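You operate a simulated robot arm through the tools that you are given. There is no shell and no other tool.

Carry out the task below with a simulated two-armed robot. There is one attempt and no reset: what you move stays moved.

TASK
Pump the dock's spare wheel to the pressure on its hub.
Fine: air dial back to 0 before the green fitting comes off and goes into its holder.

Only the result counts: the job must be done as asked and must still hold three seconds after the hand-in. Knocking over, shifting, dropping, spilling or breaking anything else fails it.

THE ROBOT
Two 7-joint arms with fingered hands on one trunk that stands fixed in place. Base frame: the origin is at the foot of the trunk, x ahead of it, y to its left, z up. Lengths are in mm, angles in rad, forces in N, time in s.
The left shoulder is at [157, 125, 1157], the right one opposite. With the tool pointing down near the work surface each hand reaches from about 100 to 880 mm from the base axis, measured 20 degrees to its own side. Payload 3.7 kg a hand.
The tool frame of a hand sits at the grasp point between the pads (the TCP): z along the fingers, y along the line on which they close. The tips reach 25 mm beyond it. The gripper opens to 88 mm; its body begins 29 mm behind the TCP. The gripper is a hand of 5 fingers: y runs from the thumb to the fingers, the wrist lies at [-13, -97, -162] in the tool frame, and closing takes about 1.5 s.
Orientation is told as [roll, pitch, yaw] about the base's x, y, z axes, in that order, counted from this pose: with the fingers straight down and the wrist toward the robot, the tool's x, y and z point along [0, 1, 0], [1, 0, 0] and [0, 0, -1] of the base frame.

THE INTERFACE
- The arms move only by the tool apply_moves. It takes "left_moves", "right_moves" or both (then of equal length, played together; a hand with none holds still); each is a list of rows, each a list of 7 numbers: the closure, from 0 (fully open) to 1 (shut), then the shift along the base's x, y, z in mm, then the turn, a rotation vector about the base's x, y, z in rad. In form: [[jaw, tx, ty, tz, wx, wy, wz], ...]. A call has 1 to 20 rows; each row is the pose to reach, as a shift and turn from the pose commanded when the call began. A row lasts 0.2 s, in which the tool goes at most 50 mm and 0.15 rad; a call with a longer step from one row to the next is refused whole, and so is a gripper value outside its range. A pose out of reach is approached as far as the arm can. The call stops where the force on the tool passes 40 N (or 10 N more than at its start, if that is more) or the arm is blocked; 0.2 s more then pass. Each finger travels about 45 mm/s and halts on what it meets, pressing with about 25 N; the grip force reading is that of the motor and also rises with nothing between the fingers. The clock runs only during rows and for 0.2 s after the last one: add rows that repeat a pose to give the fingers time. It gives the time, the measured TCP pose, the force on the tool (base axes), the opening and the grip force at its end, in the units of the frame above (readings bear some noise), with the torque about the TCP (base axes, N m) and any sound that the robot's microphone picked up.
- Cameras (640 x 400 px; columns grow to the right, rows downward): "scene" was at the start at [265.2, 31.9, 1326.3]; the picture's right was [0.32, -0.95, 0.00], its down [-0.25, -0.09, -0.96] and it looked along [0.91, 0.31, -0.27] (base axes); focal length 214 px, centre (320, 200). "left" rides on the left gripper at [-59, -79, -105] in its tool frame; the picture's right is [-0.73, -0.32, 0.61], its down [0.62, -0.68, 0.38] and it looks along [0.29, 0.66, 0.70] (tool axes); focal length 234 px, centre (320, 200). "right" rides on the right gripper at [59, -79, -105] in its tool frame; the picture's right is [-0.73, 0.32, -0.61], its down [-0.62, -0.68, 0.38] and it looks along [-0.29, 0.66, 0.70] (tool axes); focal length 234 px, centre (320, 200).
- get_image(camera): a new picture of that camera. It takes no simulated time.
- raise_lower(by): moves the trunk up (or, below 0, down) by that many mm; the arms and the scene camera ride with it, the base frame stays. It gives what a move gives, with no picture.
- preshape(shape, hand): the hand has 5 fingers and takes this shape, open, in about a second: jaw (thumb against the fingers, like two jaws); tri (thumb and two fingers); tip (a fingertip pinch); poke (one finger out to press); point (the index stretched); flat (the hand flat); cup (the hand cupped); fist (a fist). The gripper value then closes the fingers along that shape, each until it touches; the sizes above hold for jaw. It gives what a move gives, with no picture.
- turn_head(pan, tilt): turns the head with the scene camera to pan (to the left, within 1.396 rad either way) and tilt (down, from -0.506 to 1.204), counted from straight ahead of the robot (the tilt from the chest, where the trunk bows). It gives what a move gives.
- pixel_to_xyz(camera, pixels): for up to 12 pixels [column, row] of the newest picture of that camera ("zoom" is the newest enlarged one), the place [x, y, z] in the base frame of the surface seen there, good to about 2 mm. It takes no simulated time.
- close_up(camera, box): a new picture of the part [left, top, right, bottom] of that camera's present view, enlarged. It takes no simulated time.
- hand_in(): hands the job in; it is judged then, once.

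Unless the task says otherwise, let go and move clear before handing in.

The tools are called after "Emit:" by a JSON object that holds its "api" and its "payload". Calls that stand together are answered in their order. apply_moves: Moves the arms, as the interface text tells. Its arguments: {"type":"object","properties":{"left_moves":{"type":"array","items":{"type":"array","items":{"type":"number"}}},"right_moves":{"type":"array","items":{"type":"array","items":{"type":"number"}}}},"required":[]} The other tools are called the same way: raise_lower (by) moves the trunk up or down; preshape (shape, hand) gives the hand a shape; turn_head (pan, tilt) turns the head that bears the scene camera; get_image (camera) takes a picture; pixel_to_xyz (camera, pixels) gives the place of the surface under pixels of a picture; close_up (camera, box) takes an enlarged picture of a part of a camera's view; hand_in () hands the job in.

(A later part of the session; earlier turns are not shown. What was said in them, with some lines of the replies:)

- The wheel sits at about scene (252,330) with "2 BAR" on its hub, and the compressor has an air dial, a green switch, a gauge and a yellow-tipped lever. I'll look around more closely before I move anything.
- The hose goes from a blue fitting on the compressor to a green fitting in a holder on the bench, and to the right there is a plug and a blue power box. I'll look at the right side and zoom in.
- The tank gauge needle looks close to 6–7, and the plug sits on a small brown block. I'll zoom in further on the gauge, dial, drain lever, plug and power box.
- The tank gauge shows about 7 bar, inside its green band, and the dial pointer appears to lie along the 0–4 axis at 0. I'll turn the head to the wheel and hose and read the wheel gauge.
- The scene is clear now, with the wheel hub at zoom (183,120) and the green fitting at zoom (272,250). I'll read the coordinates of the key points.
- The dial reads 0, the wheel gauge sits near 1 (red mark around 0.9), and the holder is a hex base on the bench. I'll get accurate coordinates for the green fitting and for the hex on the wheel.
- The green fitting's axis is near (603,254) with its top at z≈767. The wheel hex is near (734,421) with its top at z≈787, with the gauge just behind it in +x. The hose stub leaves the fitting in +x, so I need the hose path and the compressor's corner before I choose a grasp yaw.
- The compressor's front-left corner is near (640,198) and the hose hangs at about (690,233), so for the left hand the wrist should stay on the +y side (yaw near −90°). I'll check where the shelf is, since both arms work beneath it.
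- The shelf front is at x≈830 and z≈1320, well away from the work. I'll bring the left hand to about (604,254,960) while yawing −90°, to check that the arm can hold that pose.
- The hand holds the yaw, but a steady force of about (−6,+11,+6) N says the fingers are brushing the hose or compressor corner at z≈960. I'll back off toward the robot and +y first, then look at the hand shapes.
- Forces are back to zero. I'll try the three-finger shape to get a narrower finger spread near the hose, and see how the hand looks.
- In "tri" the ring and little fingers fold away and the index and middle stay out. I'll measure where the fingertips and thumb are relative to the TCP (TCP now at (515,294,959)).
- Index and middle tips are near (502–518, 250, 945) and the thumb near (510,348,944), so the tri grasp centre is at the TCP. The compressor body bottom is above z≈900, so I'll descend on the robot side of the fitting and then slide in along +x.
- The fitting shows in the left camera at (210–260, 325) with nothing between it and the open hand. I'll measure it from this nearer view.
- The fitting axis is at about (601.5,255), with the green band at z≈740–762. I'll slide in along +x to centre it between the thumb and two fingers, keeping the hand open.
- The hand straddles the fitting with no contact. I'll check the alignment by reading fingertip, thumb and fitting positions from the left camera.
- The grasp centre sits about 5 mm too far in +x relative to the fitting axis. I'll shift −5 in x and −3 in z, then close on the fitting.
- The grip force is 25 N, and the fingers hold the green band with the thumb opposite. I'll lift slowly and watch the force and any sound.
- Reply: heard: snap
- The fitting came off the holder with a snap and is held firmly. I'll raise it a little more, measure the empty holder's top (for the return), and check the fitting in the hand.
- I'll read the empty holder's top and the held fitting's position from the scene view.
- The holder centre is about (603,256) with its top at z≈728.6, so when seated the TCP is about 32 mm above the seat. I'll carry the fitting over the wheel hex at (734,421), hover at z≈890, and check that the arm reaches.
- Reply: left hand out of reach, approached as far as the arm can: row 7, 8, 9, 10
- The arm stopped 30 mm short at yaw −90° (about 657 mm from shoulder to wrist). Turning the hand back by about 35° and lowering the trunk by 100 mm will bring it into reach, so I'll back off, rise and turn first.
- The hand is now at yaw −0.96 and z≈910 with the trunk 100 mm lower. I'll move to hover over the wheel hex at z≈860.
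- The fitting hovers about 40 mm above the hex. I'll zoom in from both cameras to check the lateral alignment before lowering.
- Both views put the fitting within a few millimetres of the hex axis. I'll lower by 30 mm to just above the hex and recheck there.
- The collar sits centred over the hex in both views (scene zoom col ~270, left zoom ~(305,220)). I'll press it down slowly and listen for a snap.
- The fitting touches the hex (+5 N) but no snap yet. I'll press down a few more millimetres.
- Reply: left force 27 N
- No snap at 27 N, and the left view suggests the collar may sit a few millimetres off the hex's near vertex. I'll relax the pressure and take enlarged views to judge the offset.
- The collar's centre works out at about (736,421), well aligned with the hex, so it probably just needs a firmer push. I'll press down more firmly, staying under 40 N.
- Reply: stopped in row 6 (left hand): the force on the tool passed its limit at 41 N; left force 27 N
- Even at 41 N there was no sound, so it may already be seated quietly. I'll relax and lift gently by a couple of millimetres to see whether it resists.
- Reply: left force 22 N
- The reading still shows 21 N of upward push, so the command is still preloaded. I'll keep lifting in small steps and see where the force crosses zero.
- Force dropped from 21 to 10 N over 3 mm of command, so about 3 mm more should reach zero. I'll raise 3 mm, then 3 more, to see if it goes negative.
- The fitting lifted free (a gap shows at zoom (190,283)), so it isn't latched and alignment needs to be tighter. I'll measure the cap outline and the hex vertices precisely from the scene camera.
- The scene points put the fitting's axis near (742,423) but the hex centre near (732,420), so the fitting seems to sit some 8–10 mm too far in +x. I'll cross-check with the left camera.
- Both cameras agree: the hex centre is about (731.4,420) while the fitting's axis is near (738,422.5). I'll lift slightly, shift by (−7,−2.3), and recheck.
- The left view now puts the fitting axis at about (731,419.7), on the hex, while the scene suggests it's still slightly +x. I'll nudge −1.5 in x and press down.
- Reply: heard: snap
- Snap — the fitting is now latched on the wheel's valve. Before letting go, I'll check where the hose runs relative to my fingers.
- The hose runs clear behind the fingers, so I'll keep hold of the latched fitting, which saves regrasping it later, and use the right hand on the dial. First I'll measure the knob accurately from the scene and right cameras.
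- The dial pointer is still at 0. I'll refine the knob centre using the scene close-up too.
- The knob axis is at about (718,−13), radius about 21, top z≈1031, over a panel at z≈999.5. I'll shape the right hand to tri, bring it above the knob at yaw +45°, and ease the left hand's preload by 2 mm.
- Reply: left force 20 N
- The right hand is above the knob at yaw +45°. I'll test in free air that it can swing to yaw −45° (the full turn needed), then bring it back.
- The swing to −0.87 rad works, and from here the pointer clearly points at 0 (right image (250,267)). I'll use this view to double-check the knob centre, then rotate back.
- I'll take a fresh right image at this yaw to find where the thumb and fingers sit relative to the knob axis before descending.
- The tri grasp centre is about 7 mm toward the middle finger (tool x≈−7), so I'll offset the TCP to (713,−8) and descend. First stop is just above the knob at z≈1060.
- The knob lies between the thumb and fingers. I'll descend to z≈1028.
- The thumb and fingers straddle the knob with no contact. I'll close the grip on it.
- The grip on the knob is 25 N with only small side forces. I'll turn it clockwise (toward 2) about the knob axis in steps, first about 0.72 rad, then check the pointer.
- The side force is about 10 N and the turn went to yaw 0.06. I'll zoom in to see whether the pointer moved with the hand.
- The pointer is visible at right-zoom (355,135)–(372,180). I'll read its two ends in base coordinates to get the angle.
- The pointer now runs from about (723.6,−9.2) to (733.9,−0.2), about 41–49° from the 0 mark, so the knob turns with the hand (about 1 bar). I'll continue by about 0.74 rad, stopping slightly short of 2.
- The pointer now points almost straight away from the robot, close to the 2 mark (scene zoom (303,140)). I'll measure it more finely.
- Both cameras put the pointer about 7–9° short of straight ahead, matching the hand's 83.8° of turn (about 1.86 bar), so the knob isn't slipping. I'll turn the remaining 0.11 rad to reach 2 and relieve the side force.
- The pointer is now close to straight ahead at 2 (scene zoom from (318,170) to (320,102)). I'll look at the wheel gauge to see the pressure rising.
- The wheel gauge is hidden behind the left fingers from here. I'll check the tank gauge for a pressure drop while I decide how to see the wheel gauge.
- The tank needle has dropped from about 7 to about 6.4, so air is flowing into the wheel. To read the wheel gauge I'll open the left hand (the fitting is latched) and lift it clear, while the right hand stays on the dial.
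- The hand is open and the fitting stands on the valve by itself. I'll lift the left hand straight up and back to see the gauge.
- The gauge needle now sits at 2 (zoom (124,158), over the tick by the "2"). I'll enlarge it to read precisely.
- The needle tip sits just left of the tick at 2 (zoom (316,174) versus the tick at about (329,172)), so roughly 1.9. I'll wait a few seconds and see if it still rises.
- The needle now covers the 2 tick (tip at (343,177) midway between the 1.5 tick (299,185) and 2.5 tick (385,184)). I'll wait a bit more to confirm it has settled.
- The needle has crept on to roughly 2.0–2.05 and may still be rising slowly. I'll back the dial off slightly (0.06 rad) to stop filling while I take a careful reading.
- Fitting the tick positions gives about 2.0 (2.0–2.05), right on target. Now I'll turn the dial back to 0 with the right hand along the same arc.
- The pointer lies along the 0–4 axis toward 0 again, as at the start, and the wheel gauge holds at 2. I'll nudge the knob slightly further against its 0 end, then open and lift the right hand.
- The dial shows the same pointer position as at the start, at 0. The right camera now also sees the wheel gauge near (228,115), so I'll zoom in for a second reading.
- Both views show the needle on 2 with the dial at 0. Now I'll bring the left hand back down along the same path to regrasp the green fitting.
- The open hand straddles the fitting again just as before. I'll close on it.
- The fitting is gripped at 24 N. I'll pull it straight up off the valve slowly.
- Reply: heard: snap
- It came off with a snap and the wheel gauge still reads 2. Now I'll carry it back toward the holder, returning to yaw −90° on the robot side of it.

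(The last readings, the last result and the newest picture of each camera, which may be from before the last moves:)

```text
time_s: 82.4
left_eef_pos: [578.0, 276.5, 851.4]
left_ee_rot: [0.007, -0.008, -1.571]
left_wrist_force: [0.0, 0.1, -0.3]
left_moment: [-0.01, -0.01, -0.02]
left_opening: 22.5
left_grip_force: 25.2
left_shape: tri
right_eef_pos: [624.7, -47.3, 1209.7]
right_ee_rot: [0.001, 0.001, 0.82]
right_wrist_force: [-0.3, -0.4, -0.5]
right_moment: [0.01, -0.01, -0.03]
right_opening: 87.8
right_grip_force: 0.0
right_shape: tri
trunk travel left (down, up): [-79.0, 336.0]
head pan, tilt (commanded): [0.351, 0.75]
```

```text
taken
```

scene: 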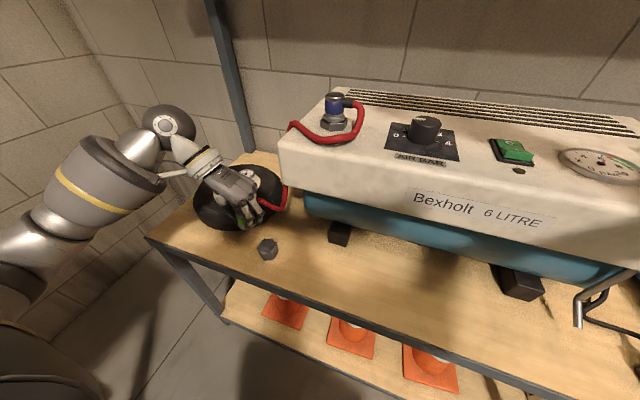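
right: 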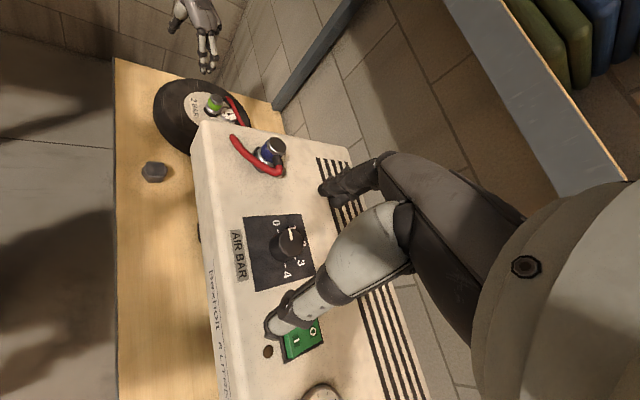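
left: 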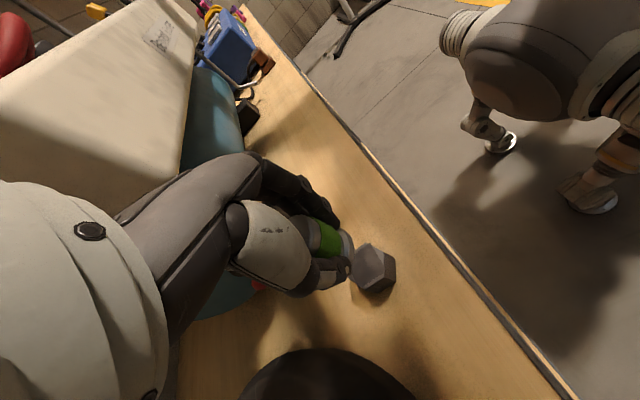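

The hose and fitting came along without trouble. I'll move over the holder, with the fitting's bottom about 25 mm above it, then measure both.

Emit:
{"api": "apply_moves", "payload": {"left_moves": [[1, 6, -6, -15, 0, 0, 0], [1, 12, -12, -30, 0, 0, 0], [1, 17.5, -18.3, -45, 0, 0, 0], [1, 17.5, -18.3, -62, 0, 0, 0], [1, 17.5, -18.3, -62, 0, 0, 0]]}}

Emit:
{"api": "close_up", "payload": {"camera": "scene", "box": [250, 215, 290, 265]}}

Emit:
{"api": "close_up", "payload": {"camera": "left", "box": [290, 200, 418, 300]}}

```text
time_s: 83.6
left_eef_pos: [595.3, 258.4, 790.6]
left_ee_rot: [0.006, -0.008, -1.569]
left_wrist_force: [0.5, 0.1, -0.6]
left_moment: [-0.01, -0.02, -0.01]
left_opening: 22.3
left_grip_force: 24.8
left_shape: tri
right_eef_pos: [624.9, -47.8, 1210.4]
right_ee_rot: [0.0, 0.001, 0.822]
right_wrist_force: [-0.6, -1.0, 0.3]
right_moment: [-0.03, 0.01, -0.03]
right_opening: 87.7
right_grip_force: 0.0
right_shape: tri
trunk travel left (down, up): [-79.0, 336.0]
head pan, tilt (commanded): [0.351, 0.75]
```

```text
8.00 times, centred on (270, 240) of scene
```

zoom: 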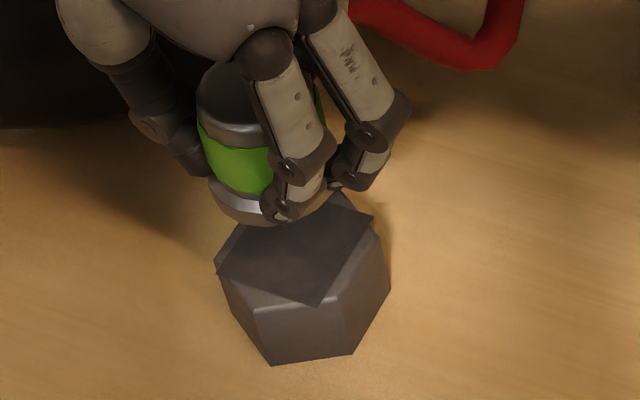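

```text
4.00 times, centred on (354, 250) of left
```

zoom: 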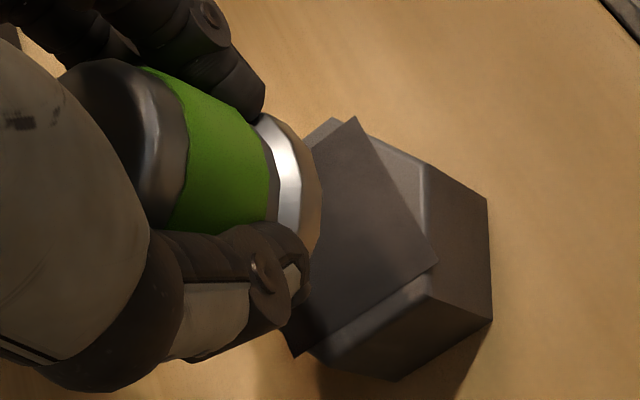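

I'll read the plate's corners and the fitting's surface from both cameras to get the remaining offset.

Emit:
{"api": "pixel_to_xyz", "payload": {"camera": "zoom", "pixels": [[353, 122], [432, 260], [300, 350], [340, 200], [370, 250], [340, 300], [285, 170], [290, 190], [288, 210], [235, 130], [235, 165], [235, 200]]}}

Emit:
{"api": "close_up", "payload": {"camera": "scene", "box": [250, 215, 290, 265]}}

Emit:
{"api": "pixel_to_xyz", "payload": {"camera": "zoom", "pixels": [[222, 263], [366, 215], [319, 300], [280, 260], [330, 250], [300, 270], [215, 150], [235, 160], [255, 165], [230, 205], [250, 210], [225, 85]]}}

```text
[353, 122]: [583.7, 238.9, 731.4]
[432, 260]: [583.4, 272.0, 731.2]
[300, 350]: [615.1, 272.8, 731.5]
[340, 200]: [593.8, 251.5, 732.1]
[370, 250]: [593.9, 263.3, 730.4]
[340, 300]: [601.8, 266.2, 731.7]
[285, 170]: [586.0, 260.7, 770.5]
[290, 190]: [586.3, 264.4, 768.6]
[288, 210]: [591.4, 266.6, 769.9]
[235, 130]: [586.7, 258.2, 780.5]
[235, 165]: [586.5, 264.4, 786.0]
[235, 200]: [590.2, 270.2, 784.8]
```

```text
8.00 times, centred on (270, 240) of scene
```

zoom: 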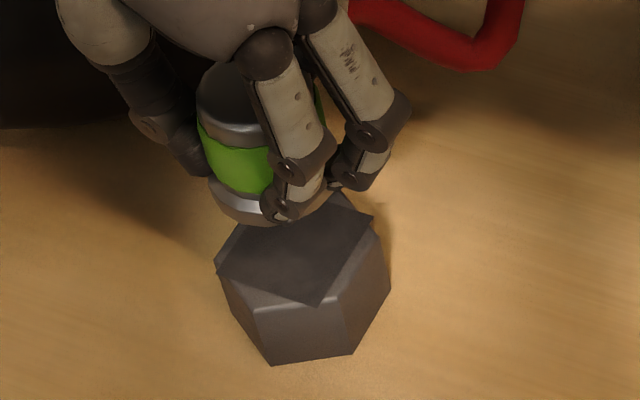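

```text
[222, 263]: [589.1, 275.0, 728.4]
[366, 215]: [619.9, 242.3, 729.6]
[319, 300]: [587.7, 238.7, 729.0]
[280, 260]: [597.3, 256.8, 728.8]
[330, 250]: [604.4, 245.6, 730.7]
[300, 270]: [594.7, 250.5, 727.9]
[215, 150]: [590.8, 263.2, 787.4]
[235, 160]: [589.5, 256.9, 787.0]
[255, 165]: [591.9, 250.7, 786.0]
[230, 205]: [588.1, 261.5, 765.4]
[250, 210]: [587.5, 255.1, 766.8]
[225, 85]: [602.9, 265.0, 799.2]
```

By dead reckoning and averaging both cameras, the fitting is within about 2 mm of the holder's axis. I'll lower it to just above the plate and recheck.

Emit:
{"api": "apply_moves", "payload": {"left_moves": [[1, 0, 0, -8, 0, 0, 0], [1, 0, 0, -16, 0, 0, 0], [1, 0, 0, -23, 0, 0, 0], [1, 0, 0, -23, 0, 0, 0]]}}

Emit:
{"api": "close_up", "payload": {"camera": "scene", "box": [250, 215, 290, 265]}}

Emit:
{"api": "pixel_to_xyz", "payload": {"camera": "zoom", "pixels": [[222, 180], [240, 190], [260, 195], [225, 235], [245, 245], [260, 245], [230, 120], [220, 263], [319, 300], [366, 218], [215, 170], [250, 180]]}}

Emit:
{"api": "close_up", "payload": {"camera": "left", "box": [290, 200, 418, 300]}}

Emit:
{"api": "pixel_to_xyz", "payload": {"camera": "zoom", "pixels": [[285, 170], [290, 190], [288, 205], [290, 220], [235, 130], [235, 150], [235, 165], [235, 185], [235, 205], [350, 100], [395, 220], [300, 320]]}}

```text
time_s: 84.6
left_eef_pos: [595.3, 259.3, 768.3]
left_ee_rot: [0.007, -0.006, -1.572]
left_wrist_force: [0.4, -0.2, -0.4]
left_moment: [0.02, 0.01, -0.03]
left_opening: 22.4
left_grip_force: 25.4
left_shape: tri
right_eef_pos: [625.1, -46.9, 1209.7]
right_ee_rot: [-0.001, 0.002, 0.822]
right_wrist_force: [0.2, -0.9, -0.2]
right_moment: [0.0, 0.01, 0.04]
right_opening: 87.5
right_grip_force: 0.0
right_shape: tri
trunk travel left (down, up): [-79.0, 336.0]
head pan, tilt (commanded): [0.351, 0.75]
```

```text
8.00 times, centred on (270, 240) of scene
```

zoom: 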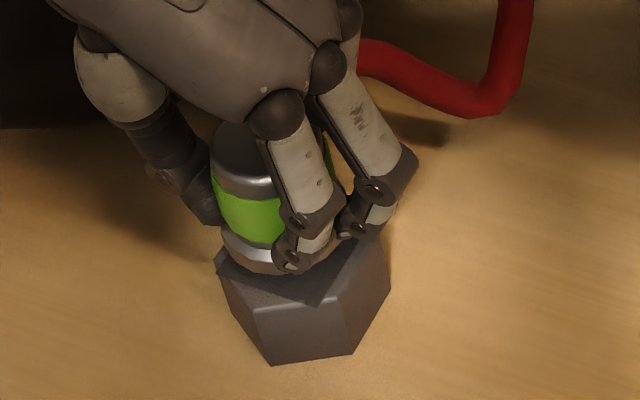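

```text
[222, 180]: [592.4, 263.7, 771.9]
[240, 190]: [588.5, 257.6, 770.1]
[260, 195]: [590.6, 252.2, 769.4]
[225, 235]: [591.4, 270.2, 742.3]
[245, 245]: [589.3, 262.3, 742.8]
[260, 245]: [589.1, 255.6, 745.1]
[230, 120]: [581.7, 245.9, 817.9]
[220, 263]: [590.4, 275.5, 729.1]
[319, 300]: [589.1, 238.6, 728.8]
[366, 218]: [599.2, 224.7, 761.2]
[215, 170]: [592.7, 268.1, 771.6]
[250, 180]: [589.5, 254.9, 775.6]
```

```text
4.00 times, centred on (354, 250) of left
```

zoom: 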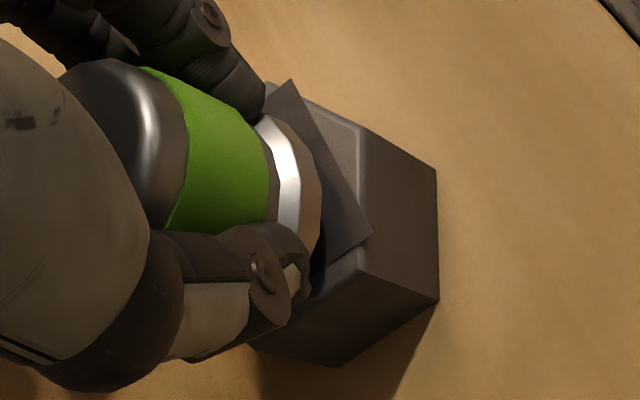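

```text
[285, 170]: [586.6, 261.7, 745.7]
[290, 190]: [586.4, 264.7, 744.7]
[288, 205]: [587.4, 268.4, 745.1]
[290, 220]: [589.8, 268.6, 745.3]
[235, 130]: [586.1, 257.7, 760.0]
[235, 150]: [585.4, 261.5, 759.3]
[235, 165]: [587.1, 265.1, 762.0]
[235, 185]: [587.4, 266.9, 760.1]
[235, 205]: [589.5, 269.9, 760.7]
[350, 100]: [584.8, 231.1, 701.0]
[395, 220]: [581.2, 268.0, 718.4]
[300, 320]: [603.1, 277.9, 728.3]
```

Both cameras say the fitting is about (+2.4,+2.4) off the holder's centre. I'll correct by (−2.2,−2.2) and lower until it snaps.

Emit:
{"api": "apply_moves", "payload": {"left_moves": [[1, -2.2, -2.2, 0, 0, 0, 0], [1, -2.2, -2.2, -4, 0, 0, 0], [1, -2.2, -2.2, -7, 0, 0, 0], [1, -2.2, -2.2, -9, 0, 0, 0], [1, -2.2, -2.2, -11, 0, 0, 0], [1, -2.2, -2.2, -11, 0, 0, 0]]}}

Emit:
{"api": "close_up", "payload": {"camera": "scene", "box": [250, 215, 290, 265]}}

Emit:
{"api": "close_up", "payload": {"camera": "left", "box": [290, 200, 418, 300]}}

```text
time_s: 86.0
left_eef_pos: [592.8, 256.2, 759.0]
left_ee_rot: [0.012, -0.006, -1.57]
left_wrist_force: [-0.5, 1.0, 15.5]
left_moment: [-0.08, -0.07, 0.03]
left_opening: 22.8
left_grip_force: 25.0
left_shape: tri
right_eef_pos: [622.9, -46.8, 1211.8]
right_ee_rot: [-0.003, -0.002, 0.819]
right_wrist_force: [0.0, 0.5, 0.1]
right_moment: [0.01, -0.01, -0.01]
right_opening: 87.8
right_grip_force: 0.0
right_shape: tri
trunk travel left (down, up): [-79.0, 336.0]
head pan, tilt (commanded): [0.351, 0.75]
heard: snap
```

```text
8.00 times, centred on (270, 240) of scene
```

zoom: 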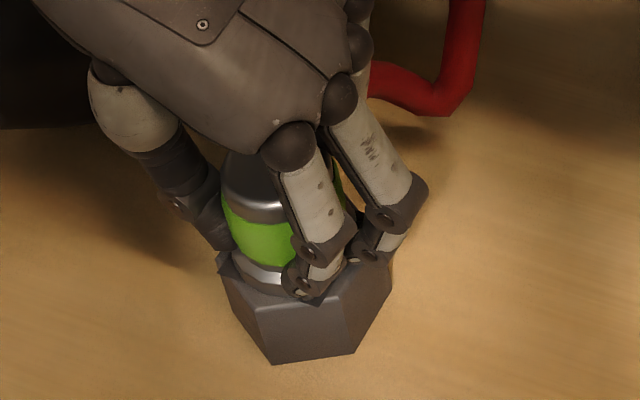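

```text
4.00 times, centred on (354, 250) of left
```

zoom: 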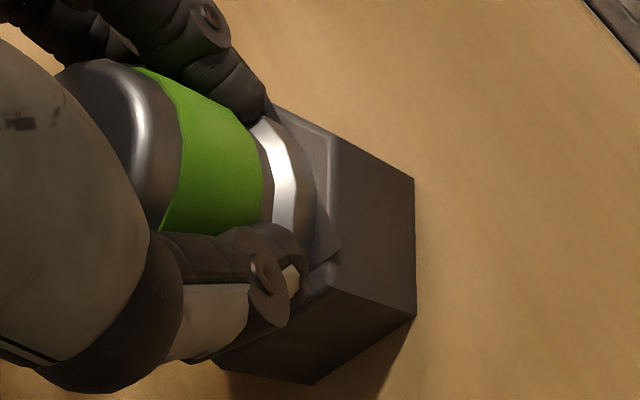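

Snap — the fitting is back in its holder. I'll ease the push, open the hand, and check before withdrawing.

Emit:
{"api": "apply_moves", "payload": {"left_moves": [[1, 0, 0, 2, 0, 0, 0], [1, 0, 0, 3, 0, 0, 0], [0.8, 0, 0, 3, 0, 0, 0], [0.6, 0, 0, 3, 0, 0, 0], [0.4, 0, 0, 3, 0, 0, 0], [0.2, 0, 0, 3, 0, 0, 0], [0, 0, 0, 3, 0, 0, 0], [0, 0, 0, 3, 0, 0, 0], [0, 0, 0, 3, 0, 0, 0]]}}

Emit:
{"api": "close_up", "payload": {"camera": "scene", "box": [240, 200, 310, 270]}}

Emit:
{"api": "get_image", "payload": {"camera": "left"}}

```text
time_s: 88.0
left_eef_pos: [592.0, 255.5, 759.3]
left_ee_rot: [0.004, -0.008, -1.572]
left_wrist_force: [-0.2, 0.2, 0.2]
left_moment: [0.01, -0.01, -0.01]
left_opening: 87.8
left_grip_force: 0.0
left_shape: tri
right_eef_pos: [624.3, -46.3, 1210.7]
right_ee_rot: [0.0, -0.001, 0.82]
right_wrist_force: [0.7, -0.1, 0.4]
right_moment: [-0.02, 0.0, -0.02]
right_opening: 87.6
right_grip_force: 0.1
right_shape: tri
trunk travel left (down, up): [-79.0, 336.0]
head pan, tilt (commanded): [0.351, 0.75]
```

```text
5.71 times, centred on (275, 235) of scene
```

zoom: 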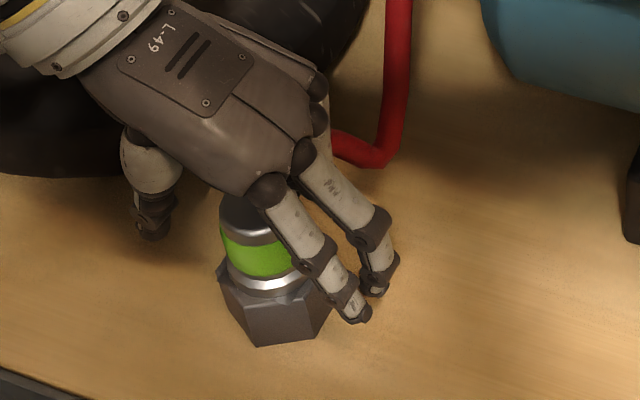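

```text
taken
```

left: 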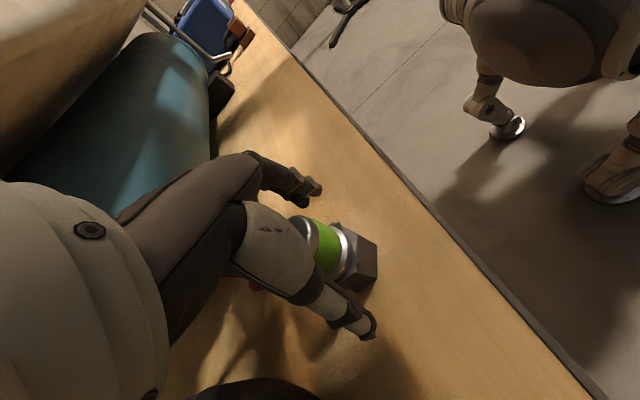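

The hand is open and the fitting stays seated. I'll slide out toward the robot, the reverse of my approach, and then rise.

Emit:
{"api": "apply_moves", "payload": {"left_moves": [[0, -20, 0, 2, 0, 0, 0], [0, -45, 0, 4, 0, 0, 0], [0, -75, 0, 6, 0, 0, 0], [0, -105, 0, 8, 0, 0, 0], [0, -115, 10, 40, 0, 0, 0], [0, -120, 25, 85, 0, 0, 0], [0, -130, 40, 130, 0, 0, 0], [0, -150, 55, 170, 0, 0, 0], [0, -170, 60, 210, 0, 0, 0], [0, -170, 60, 210, 0, 0, 0]]}}

Emit:
{"api": "get_image", "payload": {"camera": "scene"}}

Emit:
{"api": "close_up", "payload": {"camera": "scene", "box": [190, 150, 310, 270]}}

```text
time_s: 90.2
left_eef_pos: [422.4, 316.4, 969.5]
left_ee_rot: [0.006, -0.006, -1.572]
left_wrist_force: [0.0, 0.3, -0.7]
left_moment: [0.0, 0.02, 0.0]
left_opening: 87.8
left_grip_force: 0.1
left_shape: tri
right_eef_pos: [624.5, -47.7, 1209.2]
right_ee_rot: [0.0, 0.003, 0.821]
right_wrist_force: [-0.5, 0.6, -0.5]
right_moment: [0.02, 0.0, 0.01]
right_opening: 87.9
right_grip_force: 0.1
right_shape: tri
trunk travel left (down, up): [-79.0, 336.0]
head pan, tilt (commanded): [0.351, 0.75]
```

```text
taken
```

scene: 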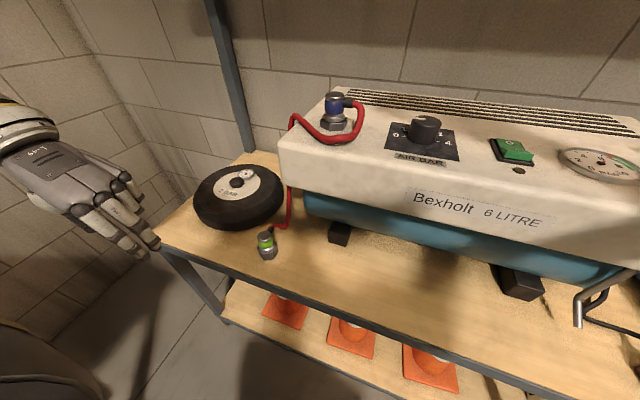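

```text
3.33 times, centred on (250, 210) of scene
```

zoom: 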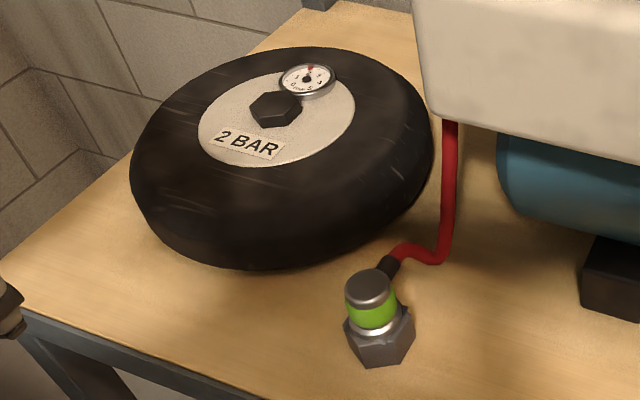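

The fitting is back in its holder, the hose hangs as before, and the dial is at 0. I'll take a final close reading of the wheel gauge, the dial and the rest.

Emit:
{"api": "close_up", "payload": {"camera": "scene", "box": [234, 163, 262, 187]}}

Emit:
{"api": "pixel_to_xyz", "payload": {"camera": "zoom", "pixels": [[300, 200], [320, 150], [340, 250]]}}

Emit:
{"api": "close_up", "payload": {"camera": "scene", "box": [380, 105, 470, 170]}}

Emit:
{"api": "raise_lower", "payload": {"by": 100}}

Emit:
{"api": "turn_head", "payload": {"pan": 0.5, "tilt": 0.8}}

Emit:
{"api": "get_image", "payload": {"camera": "scene"}}

```text
16.00 times, centred on (248, 175) of scene
```

zoom: 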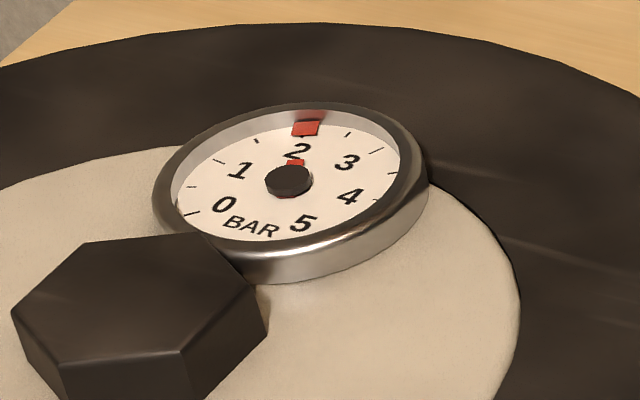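

```text
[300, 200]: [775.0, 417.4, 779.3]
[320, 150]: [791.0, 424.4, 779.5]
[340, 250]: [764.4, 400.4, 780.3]
```

```text
6.15 times, centred on (425, 138) of scene
```

zoom: 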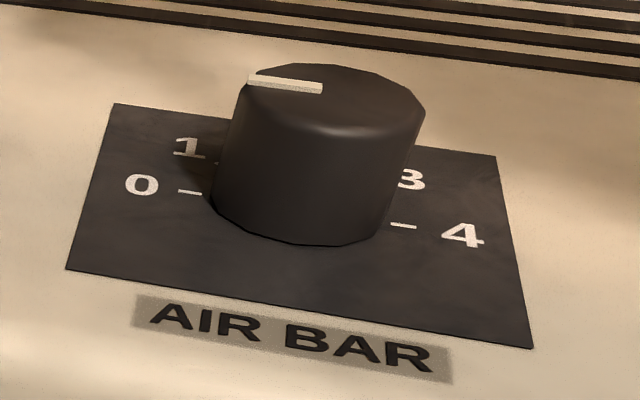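

```text
time_s: 91.6
left_eef_pos: [423.0, 316.4, 1068.2]
left_ee_rot: [0.003, -0.006, -1.57]
left_wrist_force: [0.6, 0.7, -0.6]
left_moment: [0.02, 0.06, -0.02]
left_opening: 87.6
left_grip_force: 0.2
left_shape: tri
right_eef_pos: [625.5, -46.8, 1306.2]
right_ee_rot: [0.002, 0.005, 0.82]
right_wrist_force: [-0.1, 0.5, 0.0]
right_moment: [0.01, 0.01, -0.01]
right_opening: 88.0
right_grip_force: 0.1
right_shape: tri
trunk travel left (down, up): [-179.0, 236.0]
head pan, tilt (commanded): [0.351, 0.75]
```

```text
time_s: 92.3
left_eef_pos: [422.5, 316.9, 1069.2]
left_ee_rot: [0.006, -0.006, -1.57]
left_wrist_force: [-0.3, -0.1, 0.4]
left_moment: [0.0, -0.02, -0.03]
left_opening: 87.8
left_grip_force: 0.0
left_shape: tri
right_eef_pos: [622.8, -46.9, 1307.2]
right_ee_rot: [0.0, 0.0, 0.822]
right_wrist_force: [0.0, -0.6, 0.1]
right_moment: [-0.02, 0.0, 0.01]
right_opening: 87.8
right_grip_force: 0.1
right_shape: tri
trunk travel left (down, up): [-179.0, 236.0]
head pan, tilt (commanded): [0.499, 0.799]
```

```text
taken
```

scene: 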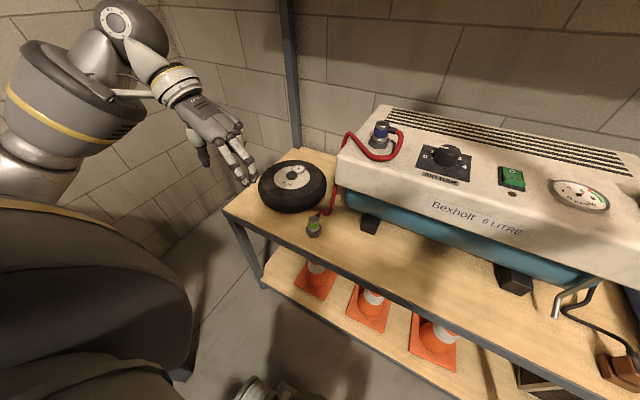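

I'll zoom in on the gauge from this higher viewpoint.

Emit:
{"api": "close_up", "payload": {"camera": "scene", "box": [282, 160, 310, 184]}}

Emit:
{"api": "close_up", "payload": {"camera": "right", "box": [180, 60, 280, 160]}}

Emit:
{"api": "get_image", "payload": {"camera": "left"}}

```text
16.00 times, centred on (296, 172) of scene
```

zoom: 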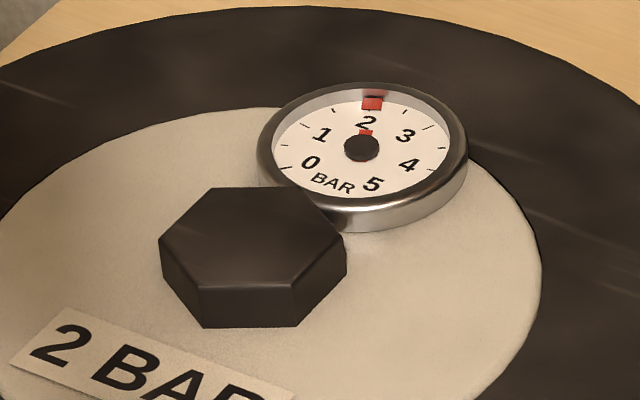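

```text
4.00 times, centred on (230, 110) of right
```

zoom: 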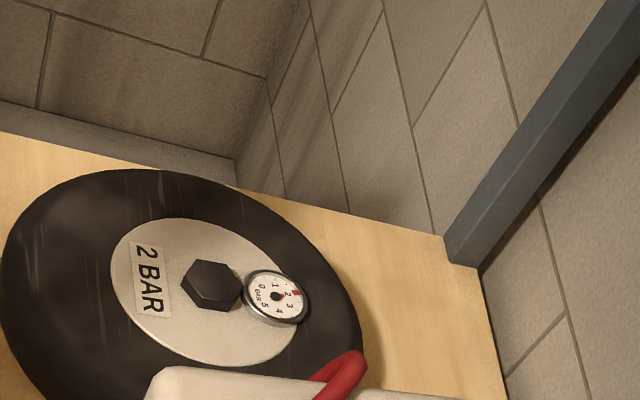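

```text
taken
```

left: 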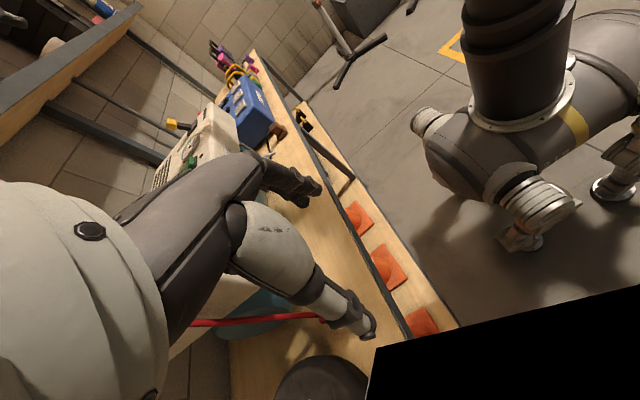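

The needle points at 2 from this view too (tip (372,103), midway between the 1.5 and 2.5 ticks). As a last check, I'll confirm the fitting is seated and the compressor hasn't moved.

Emit:
{"api": "close_up", "payload": {"camera": "scene", "box": [295, 205, 335, 240]}}

Emit:
{"api": "pixel_to_xyz", "payload": {"camera": "zoom", "pixels": [[290, 140], [300, 130], [280, 150], [290, 190], [285, 240], [300, 270]]}}

Emit:
{"api": "pixel_to_xyz", "payload": {"camera": "scene", "pixels": [[338, 158], [381, 126], [444, 152], [345, 160], [293, 174], [580, 195]]}}

```text
11.43 times, centred on (315, 222) of scene
```

zoom: 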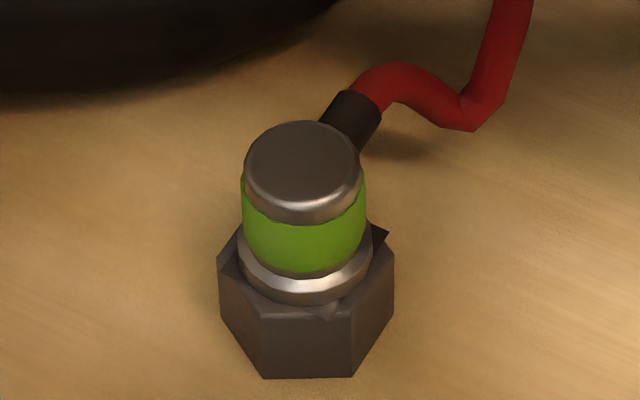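

```text
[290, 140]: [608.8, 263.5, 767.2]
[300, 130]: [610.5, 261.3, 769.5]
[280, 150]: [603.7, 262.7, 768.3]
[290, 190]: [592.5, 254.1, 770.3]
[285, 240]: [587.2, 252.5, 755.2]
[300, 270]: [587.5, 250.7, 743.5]
```

```text
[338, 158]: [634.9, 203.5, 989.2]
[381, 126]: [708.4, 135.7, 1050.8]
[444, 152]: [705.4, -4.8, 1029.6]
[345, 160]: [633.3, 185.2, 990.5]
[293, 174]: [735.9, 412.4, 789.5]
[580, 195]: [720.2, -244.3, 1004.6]
```

The fitting is fully seated in its holder (top at z≈768, as at the start), the dial is at 0, the wheel gauge is on 2, nothing else has moved, and both hands are clear. Handing in.

Emit:
{"api": "hand_in", "payload": {}}

```text
The job is handed in.
```

The spare wheel is pumped to 2 bar, matching the label on its hub, and I've handed the job in; the result of the judging hasn't come back.

- **Pressure:** the wheel gauge read about 2.0 to 2.05 bar from several camera angles, and it still read 2 after the fitting came off. I did not need to power the compressor; the tank's stored air was enough.
- **Dial and fitting:** I turned the air dial back to 0 before pulling the green fitting off the wheel. The fitting then snapped back into its holder, sitting at the same height as at the start.
- **Surroundings:** early on, the left hand lightly brushed the hose or the compressor's corner, at roughly 15 N. A final check showed the compressor and its controls within a few millimetres of where they started. Both hands were clear when I handed in.
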